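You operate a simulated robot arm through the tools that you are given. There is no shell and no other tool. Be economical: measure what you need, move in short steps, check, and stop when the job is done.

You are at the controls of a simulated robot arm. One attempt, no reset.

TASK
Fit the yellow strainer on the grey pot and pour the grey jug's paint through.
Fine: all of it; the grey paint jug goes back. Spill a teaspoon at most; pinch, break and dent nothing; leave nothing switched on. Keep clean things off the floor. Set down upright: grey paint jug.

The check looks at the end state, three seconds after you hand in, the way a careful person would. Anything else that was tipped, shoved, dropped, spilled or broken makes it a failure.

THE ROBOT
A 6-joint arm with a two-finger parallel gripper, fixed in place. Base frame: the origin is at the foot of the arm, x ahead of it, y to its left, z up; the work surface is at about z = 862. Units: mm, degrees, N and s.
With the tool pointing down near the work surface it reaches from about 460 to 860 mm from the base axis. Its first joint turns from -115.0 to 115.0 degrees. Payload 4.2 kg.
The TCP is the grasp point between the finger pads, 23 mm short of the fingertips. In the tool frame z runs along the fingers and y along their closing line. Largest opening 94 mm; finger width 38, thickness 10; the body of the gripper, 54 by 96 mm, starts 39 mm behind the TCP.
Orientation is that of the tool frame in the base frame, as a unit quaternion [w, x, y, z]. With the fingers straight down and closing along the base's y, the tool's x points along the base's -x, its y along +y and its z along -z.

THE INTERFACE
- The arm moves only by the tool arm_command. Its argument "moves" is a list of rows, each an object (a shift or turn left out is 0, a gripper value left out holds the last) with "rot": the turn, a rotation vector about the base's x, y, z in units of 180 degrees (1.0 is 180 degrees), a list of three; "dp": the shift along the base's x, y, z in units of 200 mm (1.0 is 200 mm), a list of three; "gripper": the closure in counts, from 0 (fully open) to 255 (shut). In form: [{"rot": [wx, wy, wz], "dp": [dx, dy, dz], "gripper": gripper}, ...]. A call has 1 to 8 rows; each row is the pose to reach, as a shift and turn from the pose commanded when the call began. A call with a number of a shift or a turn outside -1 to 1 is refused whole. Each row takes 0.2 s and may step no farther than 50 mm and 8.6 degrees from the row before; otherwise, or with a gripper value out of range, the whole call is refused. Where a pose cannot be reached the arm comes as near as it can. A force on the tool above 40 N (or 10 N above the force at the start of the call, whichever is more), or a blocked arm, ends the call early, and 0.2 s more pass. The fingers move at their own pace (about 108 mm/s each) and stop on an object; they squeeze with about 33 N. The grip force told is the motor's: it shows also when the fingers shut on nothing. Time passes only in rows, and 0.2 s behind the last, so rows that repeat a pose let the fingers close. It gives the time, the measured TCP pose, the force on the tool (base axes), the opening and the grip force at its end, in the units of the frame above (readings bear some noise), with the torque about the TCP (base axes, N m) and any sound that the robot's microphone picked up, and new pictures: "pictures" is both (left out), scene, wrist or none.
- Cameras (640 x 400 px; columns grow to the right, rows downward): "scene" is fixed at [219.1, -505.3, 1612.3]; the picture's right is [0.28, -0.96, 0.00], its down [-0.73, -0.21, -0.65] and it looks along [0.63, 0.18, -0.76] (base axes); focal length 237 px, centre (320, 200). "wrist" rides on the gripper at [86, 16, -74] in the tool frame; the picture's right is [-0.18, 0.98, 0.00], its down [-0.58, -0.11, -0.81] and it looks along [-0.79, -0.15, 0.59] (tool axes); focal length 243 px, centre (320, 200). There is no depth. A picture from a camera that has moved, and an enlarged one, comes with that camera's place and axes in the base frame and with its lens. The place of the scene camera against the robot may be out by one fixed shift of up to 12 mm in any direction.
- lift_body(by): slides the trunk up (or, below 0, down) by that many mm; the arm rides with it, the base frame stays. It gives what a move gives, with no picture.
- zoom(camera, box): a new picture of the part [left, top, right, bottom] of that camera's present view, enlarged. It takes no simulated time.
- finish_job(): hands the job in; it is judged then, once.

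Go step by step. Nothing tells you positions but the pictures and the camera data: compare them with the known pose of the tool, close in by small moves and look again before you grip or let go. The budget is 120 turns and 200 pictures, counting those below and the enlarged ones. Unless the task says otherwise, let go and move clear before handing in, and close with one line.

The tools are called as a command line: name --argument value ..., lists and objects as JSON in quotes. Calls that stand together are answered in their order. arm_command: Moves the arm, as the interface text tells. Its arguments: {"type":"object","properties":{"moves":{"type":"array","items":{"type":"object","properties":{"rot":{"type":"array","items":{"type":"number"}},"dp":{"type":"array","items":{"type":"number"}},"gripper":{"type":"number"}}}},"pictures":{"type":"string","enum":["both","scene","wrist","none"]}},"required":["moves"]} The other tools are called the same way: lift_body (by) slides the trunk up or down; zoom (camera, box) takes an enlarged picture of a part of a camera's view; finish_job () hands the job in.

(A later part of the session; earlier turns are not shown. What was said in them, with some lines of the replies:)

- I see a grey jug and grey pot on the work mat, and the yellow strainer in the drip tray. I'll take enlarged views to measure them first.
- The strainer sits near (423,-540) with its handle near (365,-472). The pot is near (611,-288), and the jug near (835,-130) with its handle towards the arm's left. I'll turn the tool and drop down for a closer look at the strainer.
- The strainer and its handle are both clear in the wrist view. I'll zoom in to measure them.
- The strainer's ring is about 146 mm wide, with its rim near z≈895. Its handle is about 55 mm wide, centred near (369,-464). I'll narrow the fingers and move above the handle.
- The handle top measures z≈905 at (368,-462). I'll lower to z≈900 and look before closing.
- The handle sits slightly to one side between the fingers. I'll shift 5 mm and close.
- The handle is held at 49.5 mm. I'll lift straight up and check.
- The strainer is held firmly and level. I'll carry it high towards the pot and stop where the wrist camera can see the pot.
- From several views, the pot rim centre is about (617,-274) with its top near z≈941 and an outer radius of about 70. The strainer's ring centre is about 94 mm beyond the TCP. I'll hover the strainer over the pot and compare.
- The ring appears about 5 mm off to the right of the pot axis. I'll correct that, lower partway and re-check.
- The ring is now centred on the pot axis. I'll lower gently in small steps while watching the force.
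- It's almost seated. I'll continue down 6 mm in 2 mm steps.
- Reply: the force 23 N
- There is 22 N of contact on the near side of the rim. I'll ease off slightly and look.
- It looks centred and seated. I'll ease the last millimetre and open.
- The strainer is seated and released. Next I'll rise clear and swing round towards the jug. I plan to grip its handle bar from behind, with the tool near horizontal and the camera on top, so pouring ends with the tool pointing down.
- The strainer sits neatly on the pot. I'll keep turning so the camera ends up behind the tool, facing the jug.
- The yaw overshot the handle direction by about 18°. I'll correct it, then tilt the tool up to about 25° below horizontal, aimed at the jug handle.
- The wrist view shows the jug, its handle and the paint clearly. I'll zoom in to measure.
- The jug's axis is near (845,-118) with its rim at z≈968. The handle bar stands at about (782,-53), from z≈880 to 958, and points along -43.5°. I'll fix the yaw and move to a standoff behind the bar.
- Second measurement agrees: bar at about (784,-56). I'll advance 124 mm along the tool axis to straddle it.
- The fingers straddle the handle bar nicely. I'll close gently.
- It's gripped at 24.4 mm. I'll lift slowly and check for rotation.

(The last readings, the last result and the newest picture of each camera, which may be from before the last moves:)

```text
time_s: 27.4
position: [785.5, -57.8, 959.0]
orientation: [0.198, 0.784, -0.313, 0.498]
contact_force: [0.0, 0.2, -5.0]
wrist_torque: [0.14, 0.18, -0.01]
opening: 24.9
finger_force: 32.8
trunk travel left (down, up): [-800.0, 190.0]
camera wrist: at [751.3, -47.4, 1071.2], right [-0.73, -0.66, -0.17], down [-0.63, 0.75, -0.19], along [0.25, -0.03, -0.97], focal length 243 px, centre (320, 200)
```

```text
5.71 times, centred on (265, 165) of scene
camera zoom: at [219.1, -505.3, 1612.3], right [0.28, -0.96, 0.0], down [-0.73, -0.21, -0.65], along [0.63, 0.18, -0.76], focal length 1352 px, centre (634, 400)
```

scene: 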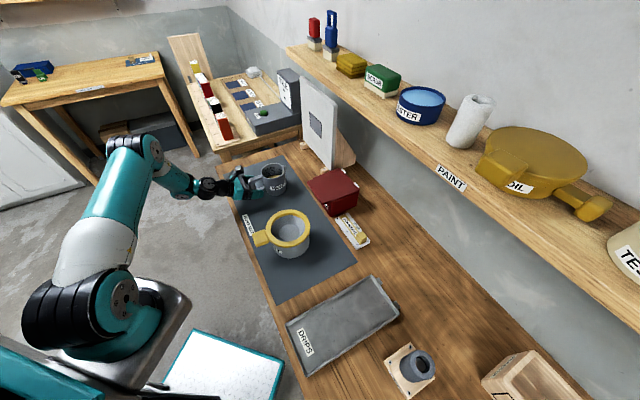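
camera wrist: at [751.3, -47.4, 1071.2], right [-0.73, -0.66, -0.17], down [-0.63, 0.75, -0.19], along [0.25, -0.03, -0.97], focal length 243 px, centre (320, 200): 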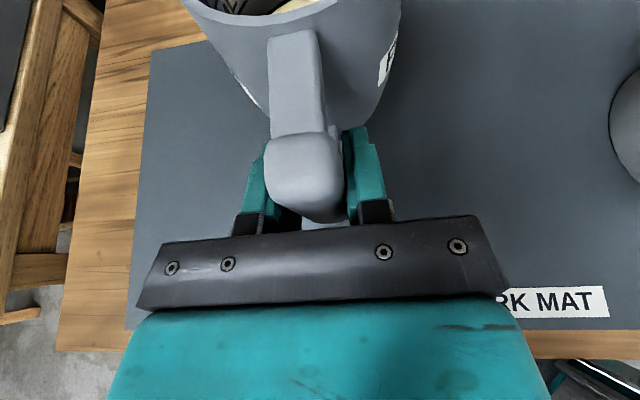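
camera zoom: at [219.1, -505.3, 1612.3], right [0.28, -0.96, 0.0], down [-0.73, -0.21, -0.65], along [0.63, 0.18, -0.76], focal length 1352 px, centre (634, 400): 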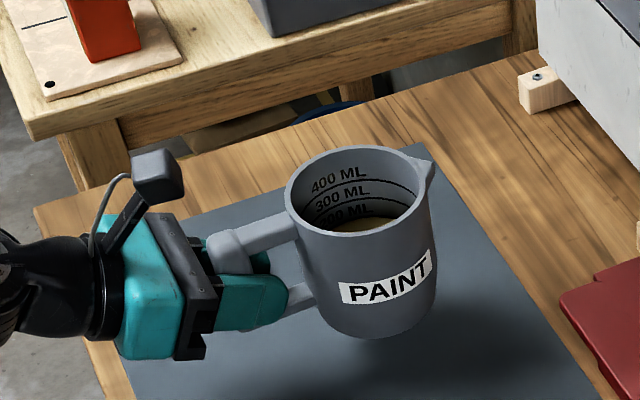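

The jug lifted cleanly, with about 5 N of load and no slip. I'll carry it gently to a staging point beside the pot, turning it so the lip faces -y.

arm_command --moves '[{"dp": [0, 0, 0.1]}, {"dp": [-0.08, 0.01, 0.2], "rot": [0, 0, -0.03]}, {"dp": [-0.2, 0.02, 0.3], "rot": [0, 0, -0.07]}, {"dp": [-0.34, 0.03, 0.4], "rot": [0, 0, -0.115]}, {"dp": [-0.49, 0.05, 0.4], "rot": [0, 0, -0.16]}, {"dp": [-0.64, 0.07, 0.4], "rot": [0, 0, -0.205]}, {"dp": [-0.76, 0.08, 0.4], "rot": [0, 0, -0.24]}, {"dp": [-0.84, 0.085, 0.4], "rot": [0, 0, -0.2583]}]' --pictures "both"

```text
time_s: 29.2
position: [617.3, -39.6, 1040.5]
orientation: [-0.38, -0.595, 0.597, -0.381]
contact_force: [-0.5, -0.3, -4.6]
wrist_torque: [0.24, -0.03, 0.02]
opening: 24.8
finger_force: 32.5
trunk travel left (down, up): [-800.0, 190.0]
camera wrist: at [601.5, -8.1, 1151.6], right [-0.98, 0.08, -0.17], down [0.11, 0.98, -0.19], along [0.15, -0.2, -0.97], focal length 243 px, centre (320, 200)
```

scene: 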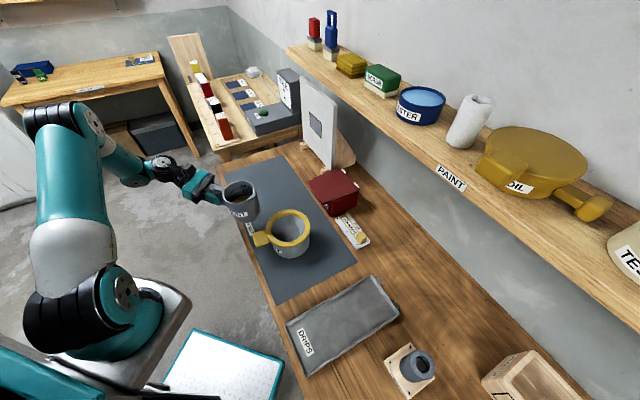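
wrist: 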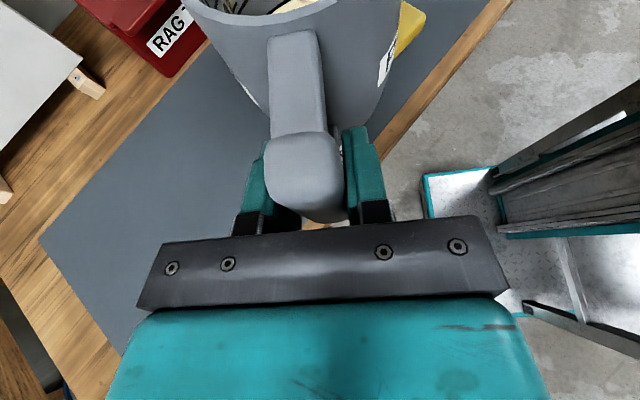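

zoom --camera "scene" --box '[180, 160, 340, 280]'

```text
3.33 times, centred on (260, 220) of scene
camera zoom: at [219.1, -505.3, 1612.3], right [0.28, -0.96, 0.0], down [-0.73, -0.21, -0.65], along [0.63, 0.18, -0.76], focal length 789 px, centre (520, 133)
```

zoom: 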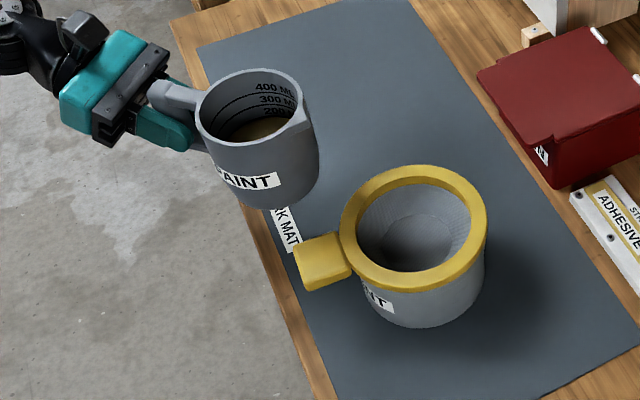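

The strainer is where I expect, and the lip reads about 8 mm short in x, so I'll offset for that. Next I'll tilt to 45°, which is below the pouring point, while moving to keep the lip high over the strainer.

arm_command --moves '[{"dp": [0.005, -0.03, 0.08], "rot": [0.025, 0, 0]}, {"dp": [0.01, -0.07, 0.16], "rot": [0.055, 0, 0]}, {"dp": [0.015, -0.12, 0.24], "rot": [0.087, 0, 0]}, {"dp": [0.02, -0.17, 0.3], "rot": [0.12, 0, 0]}, {"dp": [0.025, -0.23, 0.36], "rot": [0.153, 0, 0]}, {"dp": [0.025, -0.29, 0.4], "rot": [0.186, 0, 0]}, {"dp": [0.025, -0.34, 0.42], "rot": [0.218, 0, 0]}, {"dp": [0.025, -0.385, 0.43], "rot": [0.25, 0, 0]}]' --pictures "both"

zoom --camera "scene" --box '[200, 140, 340, 260]'

```text
time_s: 31.0
position: [622.6, -115.8, 1127.4]
orientation: [-0.122, -0.696, 0.697, -0.123]
contact_force: [1.1, 0.2, -4.6]
wrist_torque: [0.13, -0.02, 0.03]
opening: 24.8
finger_force: 32.7
trunk travel left (down, up): [-800.0, 190.0]
camera wrist: at [605.8, -171.9, 1227.4], right [-0.98, 0.17, -0.06], down [0.11, 0.82, 0.56], along [0.15, 0.54, -0.83], focal length 243 px, centre (320, 200)
```

scene: 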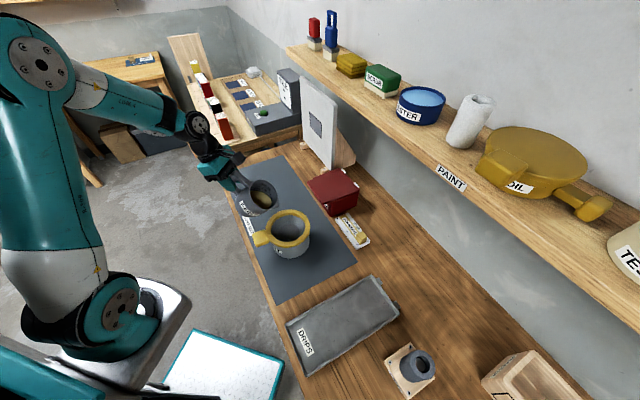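
wrist: 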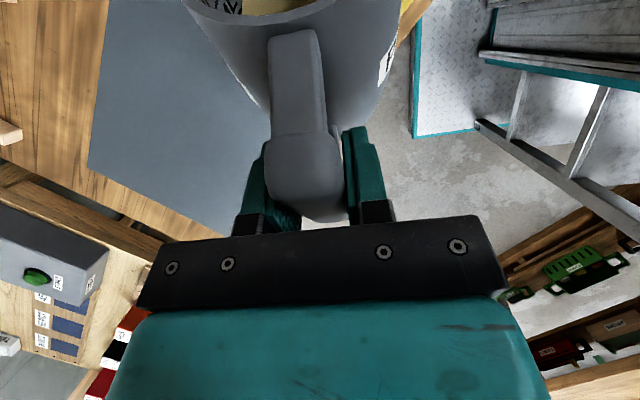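

```text
3.33 times, centred on (270, 200) of scene
camera zoom: at [219.1, -505.3, 1612.3], right [0.28, -0.96, 0.0], down [-0.73, -0.21, -0.65], along [0.63, 0.18, -0.76], focal length 789 px, centre (487, 200)
```

zoom: 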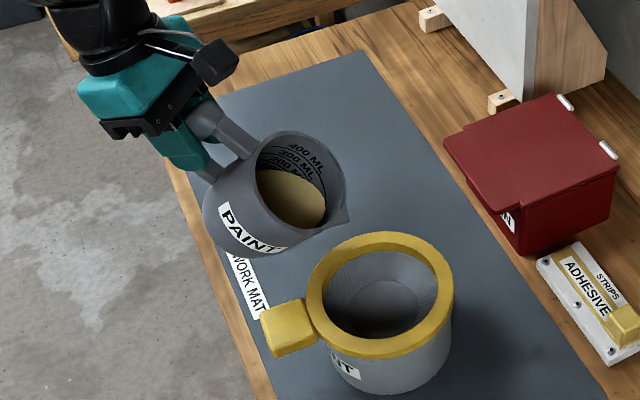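

No flow yet at 45°, and the lip is over the near rim of the strainer. I'll tilt to about 58° and lower the lip a bit.

arm_command --moves '[{"dp": [0.01, -0.075, -0.02], "rot": [0.0278, 0, 0]}, {"dp": [0.02, -0.115, -0.04], "rot": [0.0556, 0, 0]}, {"dp": [0.02, -0.14, -0.04], "rot": [0.0722, 0, 0]}]' --pictures "none"

zoom --camera "scene" --box '[200, 140, 340, 260]'

```text
time_s: 31.8
position: [624.5, -143.7, 1118.1]
orientation: [-0.043, -0.705, 0.707, -0.043]
contact_force: [-0.4, -0.1, -3.5]
wrist_torque: [0.13, 0.04, -0.01]
opening: 25.0
finger_force: 32.7
trunk travel left (down, up): [-800.0, 190.0]
```

```text
3.33 times, centred on (270, 200) of scene
camera zoom: at [219.1, -505.3, 1612.3], right [0.28, -0.96, 0.0], down [-0.73, -0.21, -0.65], along [0.63, 0.18, -0.76], focal length 789 px, centre (487, 200)
```

zoom: 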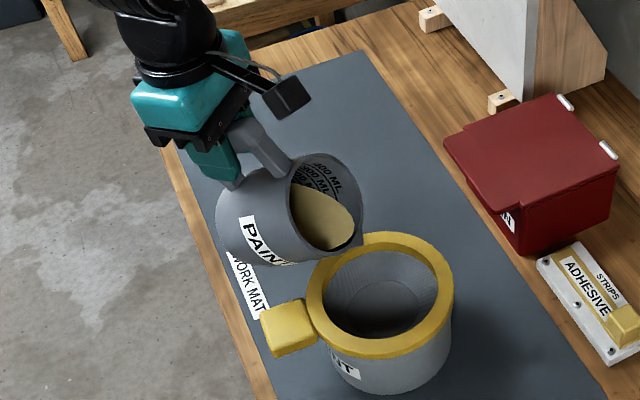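

The lip is about 15 mm short of the strainer centre and the paint is close to the lip. I'll start pouring slowly.

arm_command --moves '[{"dp": [0, -0.042, -0.017], "rot": [0.0111, 0, 0]}, {"dp": [0, -0.058, -0.013], "rot": [0.02, 0, 0]}, {"dp": [0, -0.072, -0.01], "rot": [0.0278, 0, 0]}, {"dp": [0, -0.085, -0.006], "rot": [0.036, 0, 0]}, {"dp": [0, -0.098, -0.003], "rot": [0.0444, 0, 0]}, {"dp": [0, -0.098, -0.003], "rot": [0.0444, 0, 0]}]' --pictures "none"

zoom --camera "scene" --box '[220, 150, 340, 260]'

```text
time_s: 33.2
position: [625.3, -163.7, 1118.0]
orientation: [0.006, -0.706, 0.708, 0.006]
contact_force: [0.5, 0.4, -3.0]
wrist_torque: [0.05, 0.0, -0.01]
opening: 24.7
finger_force: 32.6
trunk travel left (down, up): [-800.0, 190.0]
```

```text
3.64 times, centred on (280, 205) of scene
camera zoom: at [219.1, -505.3, 1612.3], right [0.28, -0.96, 0.0], down [-0.73, -0.21, -0.65], along [0.63, 0.18, -0.76], focal length 861 px, centre (466, 182)
```

zoom: 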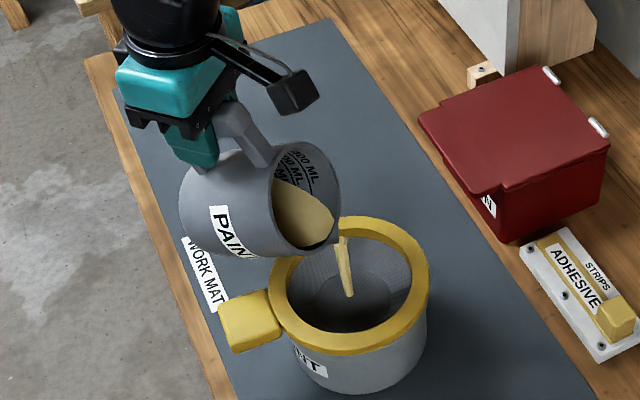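

The paint is falling into the middle of the mesh. I'll keep tilting gradually.

arm_command --moves '[{}, {"dp": [0, -0.02, 0.007], "rot": [0.0111, 0, 0]}, {"dp": [0, -0.04, 0.015], "rot": [0.0222, 0, 0]}, {"dp": [0, -0.04, 0.015], "rot": [0.0222, 0, 0]}, {"dp": [0, -0.062, 0.02], "rot": [0.0333, 0, 0]}, {"dp": [0, -0.085, 0.025], "rot": [0.0444, 0, 0]}, {"dp": [0, -0.085, 0.025], "rot": [0.0444, 0, 0]}]' --pictures "none"

zoom --camera "scene" --box '[220, 150, 340, 260]'

```text
time_s: 34.8
position: [626.3, -180.5, 1123.5]
orientation: [0.055, -0.705, 0.705, 0.055]
contact_force: [-0.2, -0.9, -2.8]
wrist_torque: [0.04, 0.0, 0.01]
opening: 24.8
finger_force: 32.5
trunk travel left (down, up): [-800.0, 190.0]
```

```text
3.64 times, centred on (280, 205) of scene
camera zoom: at [219.1, -505.3, 1612.3], right [0.28, -0.96, 0.0], down [-0.73, -0.21, -0.65], along [0.63, 0.18, -0.76], focal length 861 px, centre (466, 182)
```

zoom: 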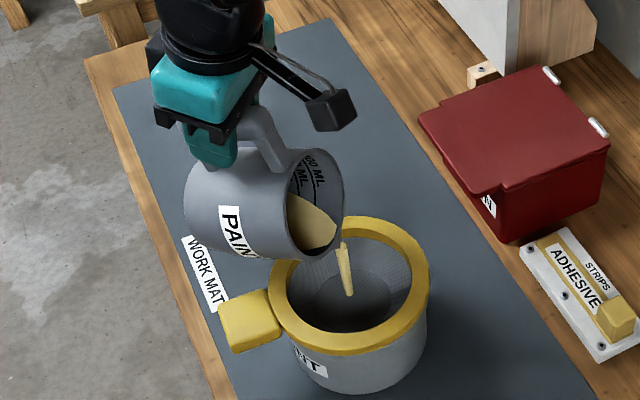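

arm_command --moves '[{"dp": [0, -0.02, 0.01], "rot": [0.0111, 0, 0]}, {"dp": [0, -0.042, 0.02], "rot": [0.0222, 0, 0]}, {"dp": [0, -0.042, 0.02], "rot": [0.0222, 0, 0]}, {"dp": [0, -0.065, 0.025], "rot": [0.0333, 0, 0]}, {"dp": [0, -0.088, 0.03], "rot": [0.0444, 0, 0]}, {"dp": [0, -0.088, 0.03], "rot": [0.0444, 0, 0]}, {"dp": [0, -0.112, 0.035], "rot": [0.0556, 0, 0]}, {"dp": [0, -0.135, 0.04], "rot": [0.0667, 0, 0]}]' --pictures "none"

zoom --camera "scene" --box '[220, 150, 340, 260]'

```text
time_s: 36.6
position: [625.5, -208.5, 1130.9]
orientation: [0.128, -0.694, 0.696, 0.129]
contact_force: [0.1, 0.3, -1.9]
wrist_torque: [-0.02, 0.0, -0.02]
opening: 24.6
finger_force: 33.0
trunk travel left (down, up): [-800.0, 190.0]
```

```text
3.64 times, centred on (280, 205) of scene
camera zoom: at [219.1, -505.3, 1612.3], right [0.28, -0.96, 0.0], down [-0.73, -0.21, -0.65], along [0.63, 0.18, -0.76], focal length 861 px, centre (466, 182)
```

zoom: 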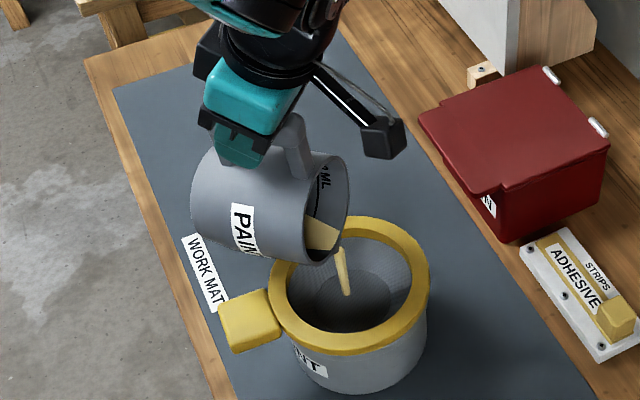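

arm_command --moves '[{"dp": [0, -0.025, 0.003], "rot": [0.0111, 0, 0]}, {"dp": [0, -0.05, 0.006], "rot": [0.0222, 0, 0]}, {"dp": [0, -0.05, 0.006], "rot": [0.0222, 0, 0]}, {"dp": [0, -0.08, 0.015], "rot": [0.036, 0, 0]}, {"dp": [0, -0.112, 0.025], "rot": [0.05, 0, 0]}, {"dp": [0, -0.143, 0.03], "rot": [0.064, 0, 0]}, {"dp": [0, -0.175, 0.035], "rot": [0.0778, 0, 0]}, {"dp": [0, -0.175, 0.035], "rot": [0.0778, 0, 0]}]' --pictures "none"

zoom --camera "scene" --box '[220, 150, 340, 260]'

```text
time_s: 38.4
position: [625.5, -243.7, 1136.9]
orientation: [-0.212, 0.674, -0.674, -0.213]
contact_force: [-0.1, -1.0, -2.2]
wrist_torque: [0.0, -0.03, -0.01]
opening: 24.6
finger_force: 33.1
trunk travel left (down, up): [-800.0, 190.0]
```

```text
3.64 times, centred on (280, 205) of scene
camera zoom: at [219.1, -505.3, 1612.3], right [0.28, -0.96, 0.0], down [-0.73, -0.21, -0.65], along [0.63, 0.18, -0.76], focal length 861 px, centre (466, 182)
```

zoom: 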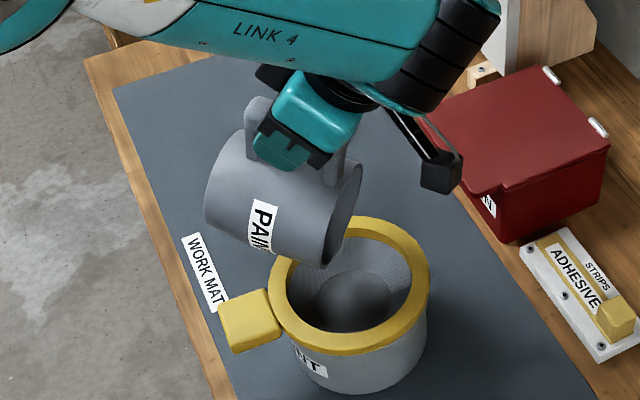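

The stream has stopped. I'll tilt further to empty the last of it.

arm_command --moves '[{"dp": [0, -0.065, 0.01], "rot": [0.0278, 0, 0]}, {"dp": [0, -0.13, 0.01], "rot": [0.0556, 0, 0]}, {"dp": [0, -0.18, 0.005], "rot": [0.0778, 0, 0]}, {"dp": [0, -0.235, 0.0], "rot": [0.1, 0, 0]}, {"dp": [0, -0.235, 0.0], "rot": [0.1, 0, 0]}, {"dp": [0, -0.235, 0.0], "rot": [0.1, 0, 0]}]' --pictures "wrist"

zoom --camera "scene" --box '[220, 150, 340, 260]'

```text
time_s: 39.8
position: [611.3, -274.1, 1123.8]
orientation: [0.316, -0.632, 0.634, 0.314]
contact_force: [0.0, 0.3, -1.2]
wrist_torque: [-0.05, -0.02, -0.02]
opening: 24.3
finger_force: 33.2
out of reach, approached as far as the arm can: row 4, 5, 6
trunk travel left (down, up): [-800.0, 190.0]
camera wrist: at [595.4, -384.7, 1101.8], right [-0.98, 0.11, 0.15], down [0.11, -0.29, 0.95], along [0.15, 0.95, 0.27], focal length 243 px, centre (320, 200)
```

wrist: 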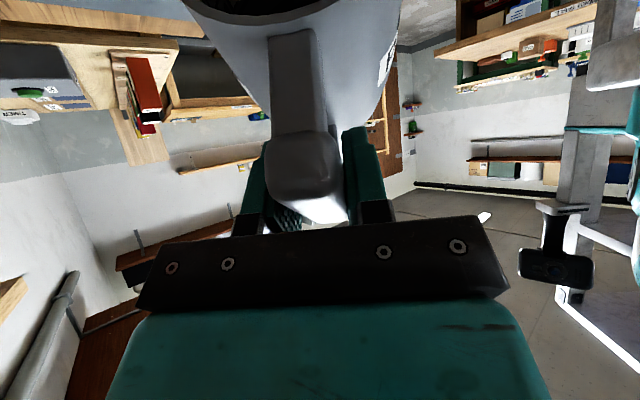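

```text
3.64 times, centred on (280, 205) of scene
camera zoom: at [219.1, -505.3, 1612.3], right [0.28, -0.96, 0.0], down [-0.73, -0.21, -0.65], along [0.63, 0.18, -0.76], focal length 861 px, centre (466, 182)
```

zoom: 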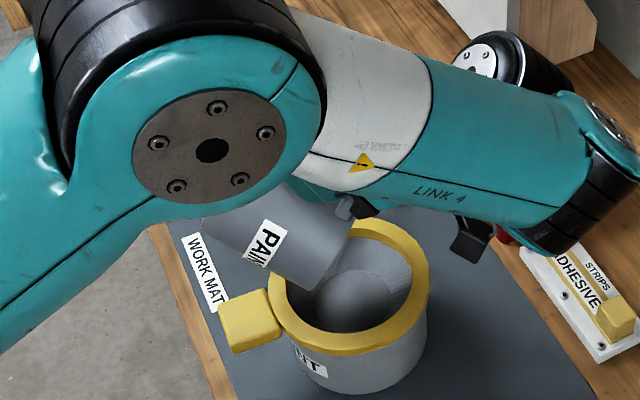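

It reached 118° of tilt, though the position is slightly short because of arm reach. The lip is still over the strainer and the jug inside looks dark and empty. I'll hold briefly to drain, then check.

arm_command --moves '[{}, {}, {}, {}]' --pictures "none"

zoom --camera "wrist" --box '[170, 0, 420, 100]'

zoom --camera "scene" --box '[260, 190, 340, 260]'

```text
time_s: 40.8
position: [612.4, -272.0, 1124.0]
orientation: [0.315, -0.632, 0.634, 0.314]
contact_force: [0.1, -0.8, -1.4]
wrist_torque: [-0.04, 0.03, -0.02]
opening: 24.6
finger_force: 33.3
trunk travel left (down, up): [-800.0, 190.0]
```

```text
2.56 times, centred on (295, 50) of wrist
camera zoom: at [595.5, -384.7, 1101.9], right [-0.98, 0.11, 0.15], down [0.11, -0.29, 0.95], along [0.15, 0.95, 0.27], focal length 621 px, centre (384, 584)
```

zoom: 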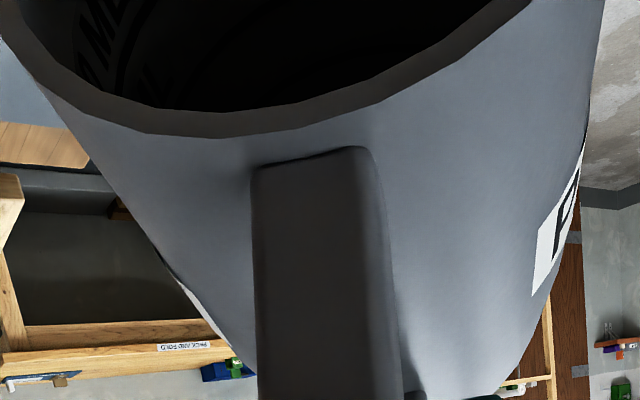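

```text
5.71 times, centred on (300, 225) of scene
camera zoom: at [219.1, -505.3, 1612.3], right [0.28, -0.96, 0.0], down [-0.73, -0.21, -0.65], along [0.63, 0.18, -0.76], focal length 1352 px, centre (434, 57)
```

zoom: 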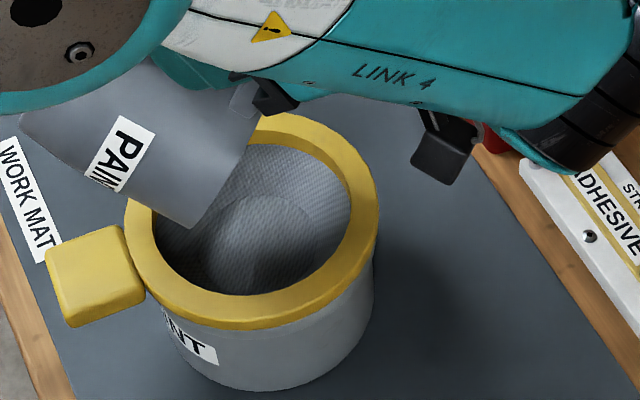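

The mesh is clear and the paint has gone through. I'll reverse the tilt along the same path.

arm_command --moves '[{"dp": [0, 0.055, 0.02], "rot": [-0.025, 0, 0]}, {"dp": [0, 0.11, 0.03], "rot": [-0.05, 0, 0]}, {"dp": [0, 0.17, 0.04], "rot": [-0.075, 0, 0]}, {"dp": [0, 0.235, 0.05], "rot": [-0.1, 0, 0]}, {"dp": [0, 0.235, 0.05], "rot": [-0.1, 0, 0]}]' --pictures "scene"

```text
time_s: 42.0
position: [611.3, -225.6, 1135.2]
orientation: [0.213, -0.673, 0.675, 0.214]
contact_force: [-0.7, 0.5, -1.9]
wrist_torque: [-0.03, -0.03, -0.01]
opening: 24.6
finger_force: 32.5
trunk travel left (down, up): [-800.0, 190.0]
```

scene: 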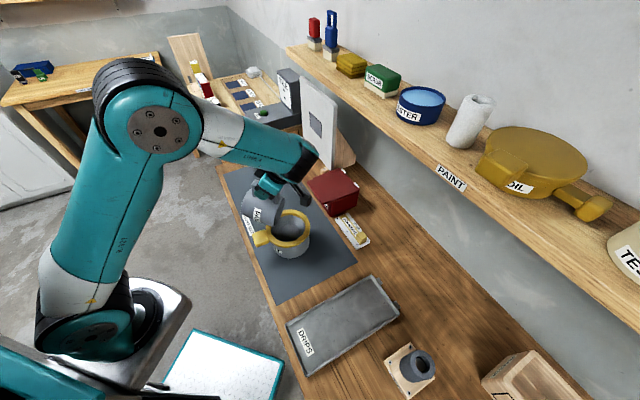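

arm_command --moves '[{"dp": [0.01, 0.055, 0.03], "rot": [-0.037, 0, 0]}, {"dp": [0.02, 0.135, 0.05], "rot": [-0.074, 0, 0]}, {"dp": [0.03, 0.215, 0.06], "rot": [-0.111, 0, 0]}, {"dp": [0.04, 0.29, 0.06], "rot": [-0.148, 0, 0]}, {"dp": [0.05, 0.355, 0.05], "rot": [-0.185, 0, 0]}, {"dp": [0.055, 0.42, 0.04], "rot": [-0.222, 0, 0]}, {"dp": [0.055, 0.42, 0.04], "rot": [-0.222, 0, 0]}]' --pictures "wrist"

zoom --camera "scene" --box '[200, 140, 340, 260]'

```text
time_s: 43.6
position: [623.2, -142.1, 1140.8]
orientation: [-0.03, -0.706, 0.707, -0.031]
contact_force: [0.3, -0.3, -0.8]
wrist_torque: [0.11, 0.0, -0.01]
opening: 24.8
finger_force: 32.5
trunk travel left (down, up): [-800.0, 190.0]
camera wrist: at [606.8, -221.3, 1224.6], right [-0.98, 0.19, -0.02], down [0.11, 0.65, 0.75], along [0.15, 0.74, -0.66], focal length 243 px, centre (320, 200)
```

wrist: 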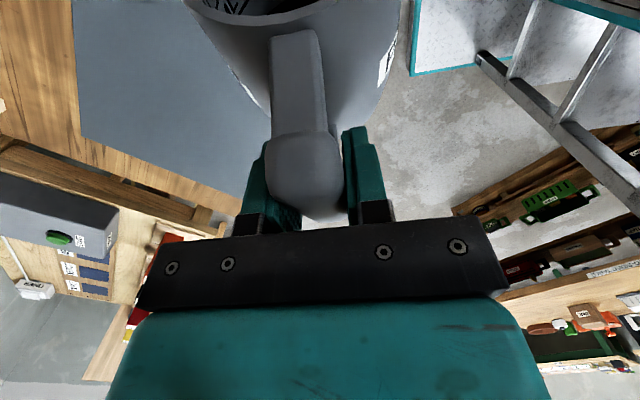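

```text
3.33 times, centred on (270, 200) of scene
camera zoom: at [219.1, -505.3, 1612.3], right [0.28, -0.96, 0.0], down [-0.73, -0.21, -0.65], along [0.63, 0.18, -0.76], focal length 789 px, centre (487, 200)
```

zoom: 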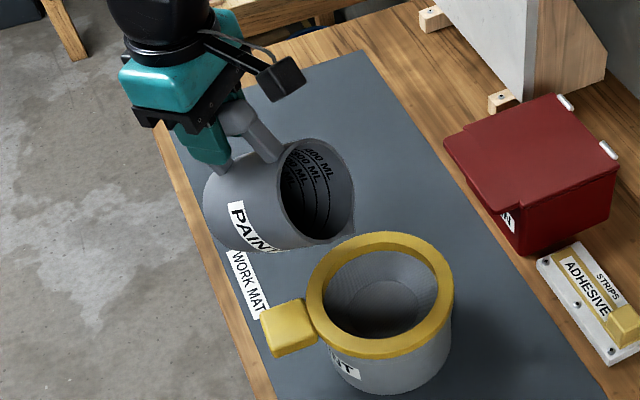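

The jug is empty with no spill visible. I'll level it while backing away from the pot.

arm_command --moves '[{"dp": [0, 0.06, 0], "rot": [-0.0417, 0, 0]}, {"dp": [0, 0.13, 0], "rot": [-0.0833, 0, 0]}, {"dp": [-0.01, 0.21, -0.04], "rot": [-0.125, 0, 0]}, {"dp": [-0.015, 0.29, -0.1], "rot": [-0.1667, 0, 0]}, {"dp": [-0.02, 0.36, -0.18], "rot": [-0.2083, 0, 0]}, {"dp": [-0.025, 0.42, -0.26], "rot": [-0.25, 0, 0]}, {"dp": [-0.03, 0.47, -0.36], "rot": [-0.2917, 0, 0]}, {"dp": [-0.03, 0.51, -0.46], "rot": [-0.3333, 0, 0]}]' --pictures "none"

```text
time_s: 45.4
position: [615.9, -39.3, 1050.3]
orientation: [-0.38, -0.595, 0.597, -0.38]
contact_force: [-0.2, -0.2, -1.9]
wrist_torque: [0.05, 0.0, 0.03]
opening: 24.7
finger_force: 33.6
trunk travel left (down, up): [-800.0, 190.0]
```

The jug is upright again. I'll carry it back above its home spot, reversing the earlier path.

arm_command --moves '[{"dp": [0.08, -0.005, -0.02], "rot": [0, 0, 0.02]}, {"dp": [0.2, -0.015, -0.05], "rot": [0, 0, 0.055]}, {"dp": [0.35, -0.035, -0.05], "rot": [0, 0, 0.1]}, {"dp": [0.5, -0.055, -0.05], "rot": [0, 0, 0.145]}, {"dp": [0.65, -0.065, -0.1], "rot": [0, 0, 0.19]}, {"dp": [0.77, -0.075, -0.2], "rot": [0, 0, 0.23]}, {"dp": [0.84, -0.085, -0.32], "rot": [0, 0, 0.2583]}, {"dp": [0.84, -0.085, -0.44], "rot": [0, 0, 0.2583]}]' --pictures "none"

zoom --camera "scene" --box '[220, 130, 310, 200]'

```text
time_s: 47.2
position: [785.9, -57.0, 962.0]
orientation: [0.198, 0.783, -0.313, 0.499]
contact_force: [0.3, 0.6, -1.6]
wrist_torque: [0.03, 0.06, 0.01]
opening: 24.4
finger_force: 32.9
trunk travel left (down, up): [-800.0, 190.0]
```

```text
5.71 times, centred on (265, 165) of scene
camera zoom: at [219.1, -505.3, 1612.3], right [0.28, -0.96, 0.0], down [-0.73, -0.21, -0.65], along [0.63, 0.18, -0.76], focal length 1352 px, centre (634, 400)
```

zoom: 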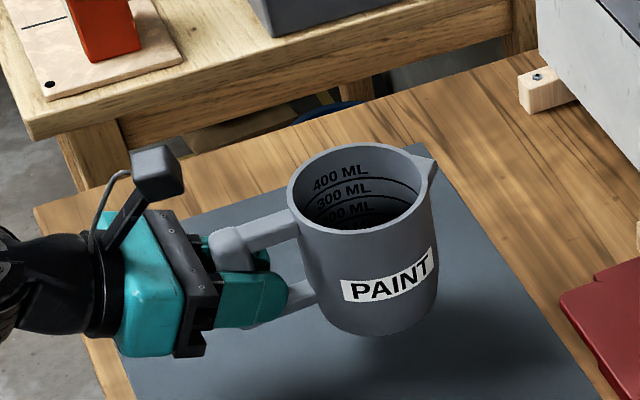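

The jug is back above its original spot with the same pose. I'll lower it gently.

arm_command --moves '[{"dp": [-0.005, 0, -0.08]}, {"dp": [-0.005, 0, -0.14]}, {"dp": [-0.005, 0, -0.18]}, {"dp": [-0.005, 0, -0.19]}, {"dp": [-0.005, 0, -0.2]}, {"dp": [-0.005, 0, -0.2]}]' --pictures "none"

```text
time_s: 48.6
position: [783.6, -55.9, 921.2]
orientation: [0.199, 0.783, -0.314, 0.499]
contact_force: [-1.2, -0.5, -1.3]
wrist_torque: [0.05, 0.04, 0.02]
opening: 24.4
finger_force: 32.7
trunk travel left (down, up): [-800.0, 190.0]
```

arm_command --moves '[{"dp": [0, 0, -0.004]}, {"dp": [0, 0, -0.007]}, {"dp": [0, 0, -0.007]}]' --pictures "none"

zoom --camera "scene" --box '[220, 140, 310, 210]'

```text
time_s: 49.4
position: [784.4, -56.8, 921.0]
orientation: [0.199, 0.783, -0.314, 0.499]
contact_force: [-1.7, 1.8, 5.2]
wrist_torque: [-0.47, -0.24, -0.12]
opening: 24.3
finger_force: 32.5
trunk travel left (down, up): [-800.0, 190.0]
```

```text
5.71 times, centred on (265, 175) of scene
camera zoom: at [219.1, -505.3, 1612.3], right [0.28, -0.96, 0.0], down [-0.73, -0.21, -0.65], along [0.63, 0.18, -0.76], focal length 1352 px, centre (634, 343)
```

zoom: 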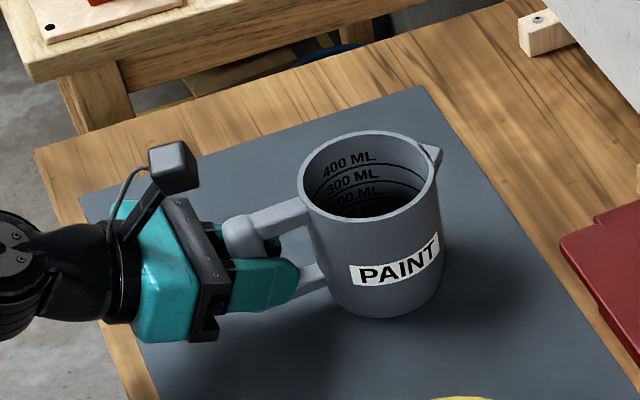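

The jug is touching the mat in its original place. I'll open the fingers slowly.

arm_command --moves '[{"gripper": 170}, {"gripper": 130}, {"gripper": 80}, {"gripper": 45}, {"gripper": 45}]' --pictures "wrist"

```text
time_s: 50.6
position: [783.9, -57.2, 920.1]
orientation: [0.198, 0.783, -0.313, 0.499]
contact_force: [-0.1, -0.5, -0.4]
wrist_torque: [0.03, -0.04, 0.0]
opening: 77.5
finger_force: 0.1
trunk travel left (down, up): [-800.0, 190.0]
camera wrist: at [750.9, -47.7, 1031.9], right [-0.73, -0.66, -0.17], down [-0.63, 0.75, -0.19], along [0.25, -0.03, -0.97], focal length 243 px, centre (320, 200)
```

wrist: 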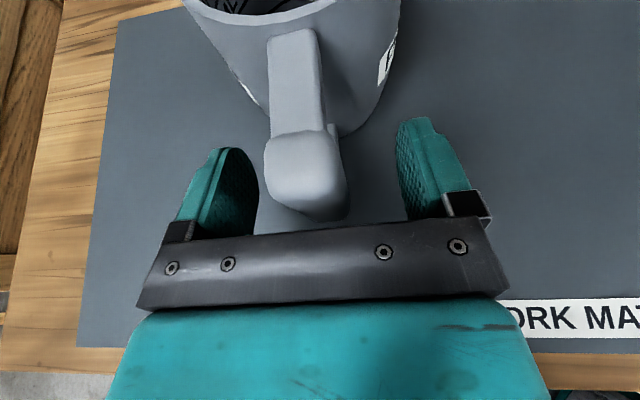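

The fingers are clear of the handle. I'll back out along the tool axis and lift.

arm_command --moves '[{"dp": [-0.11, 0.105, 0.07]}, {"dp": [-0.22, 0.21, 0.14]}, {"dp": [-0.32, 0.305, 0.2]}, {"dp": [-0.41, 0.39, 0.3]}, {"dp": [-0.45, 0.45, 0.5]}]' --pictures "both"

zoom --camera "scene" --box '[220, 150, 380, 270]'

zoom --camera "scene" --box '[255, 200, 325, 265]'

```text
time_s: 51.8
position: [694.1, 32.9, 1021.4]
orientation: [0.199, 0.783, -0.314, 0.499]
contact_force: [0.5, -0.1, 0.3]
wrist_torque: [-0.02, -0.01, -0.02]
opening: 77.5
finger_force: 0.0
trunk travel left (down, up): [-800.0, 190.0]
camera wrist: at [661.2, 42.8, 1132.8], right [-0.73, -0.66, -0.17], down [-0.63, 0.75, -0.18], along [0.25, -0.03, -0.97], focal length 243 px, centre (320, 200)
```

scene: 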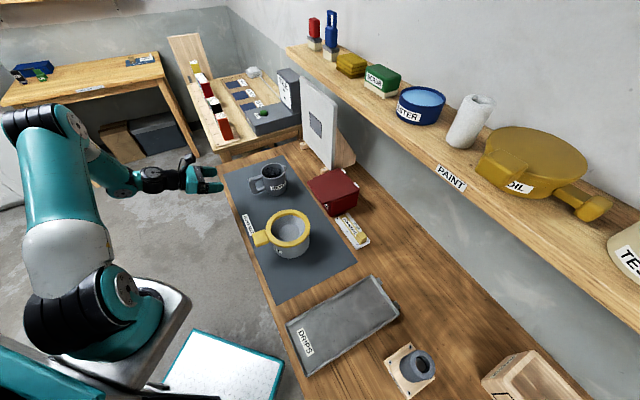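
wrist: 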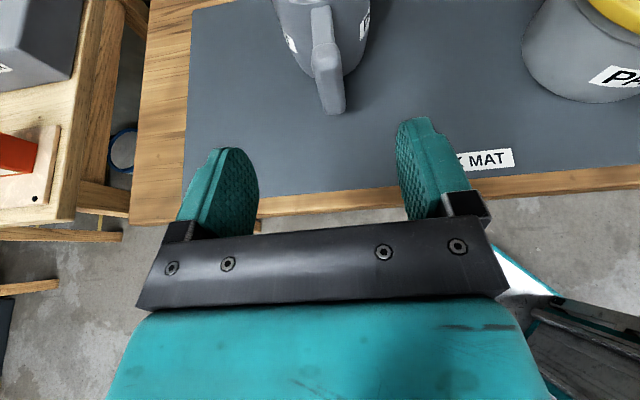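

```text
3.33 times, centred on (300, 210) of scene
camera zoom: at [219.1, -505.3, 1612.3], right [0.28, -0.96, 0.0], down [-0.73, -0.21, -0.65], along [0.63, 0.18, -0.76], focal length 789 px, centre (387, 167)
```

zoom: 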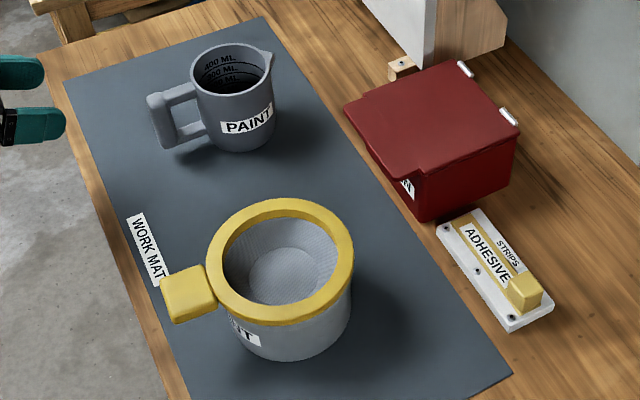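

```text
6.15 times, centred on (290, 232) of scene
camera zoom: at [219.1, -505.3, 1612.3], right [0.28, -0.96, 0.0], down [-0.73, -0.21, -0.65], along [0.63, 0.18, -0.76], focal length 1456 px, centre (505, 0)
```

zoom: 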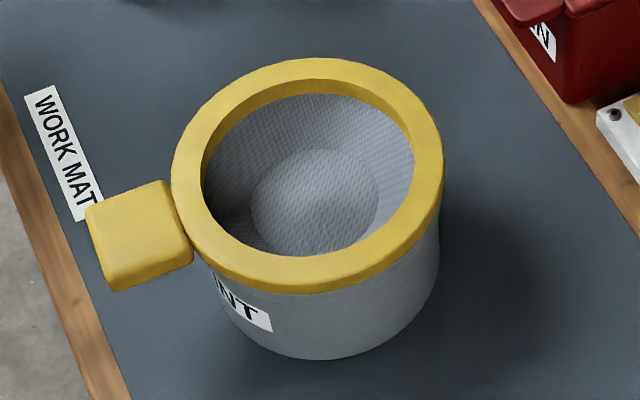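

The jug is upright and empty at its home spot, the strainer is seated on the pot, nothing is spilled, and the gripper is clear. I'm handing in.

finish_job

```text
The job is handed in.
```

The yellow strainer is on the grey pot and all the paint has been poured through it. The empty jug is back upright in its original place, I saw no spills, and the arm is clear.
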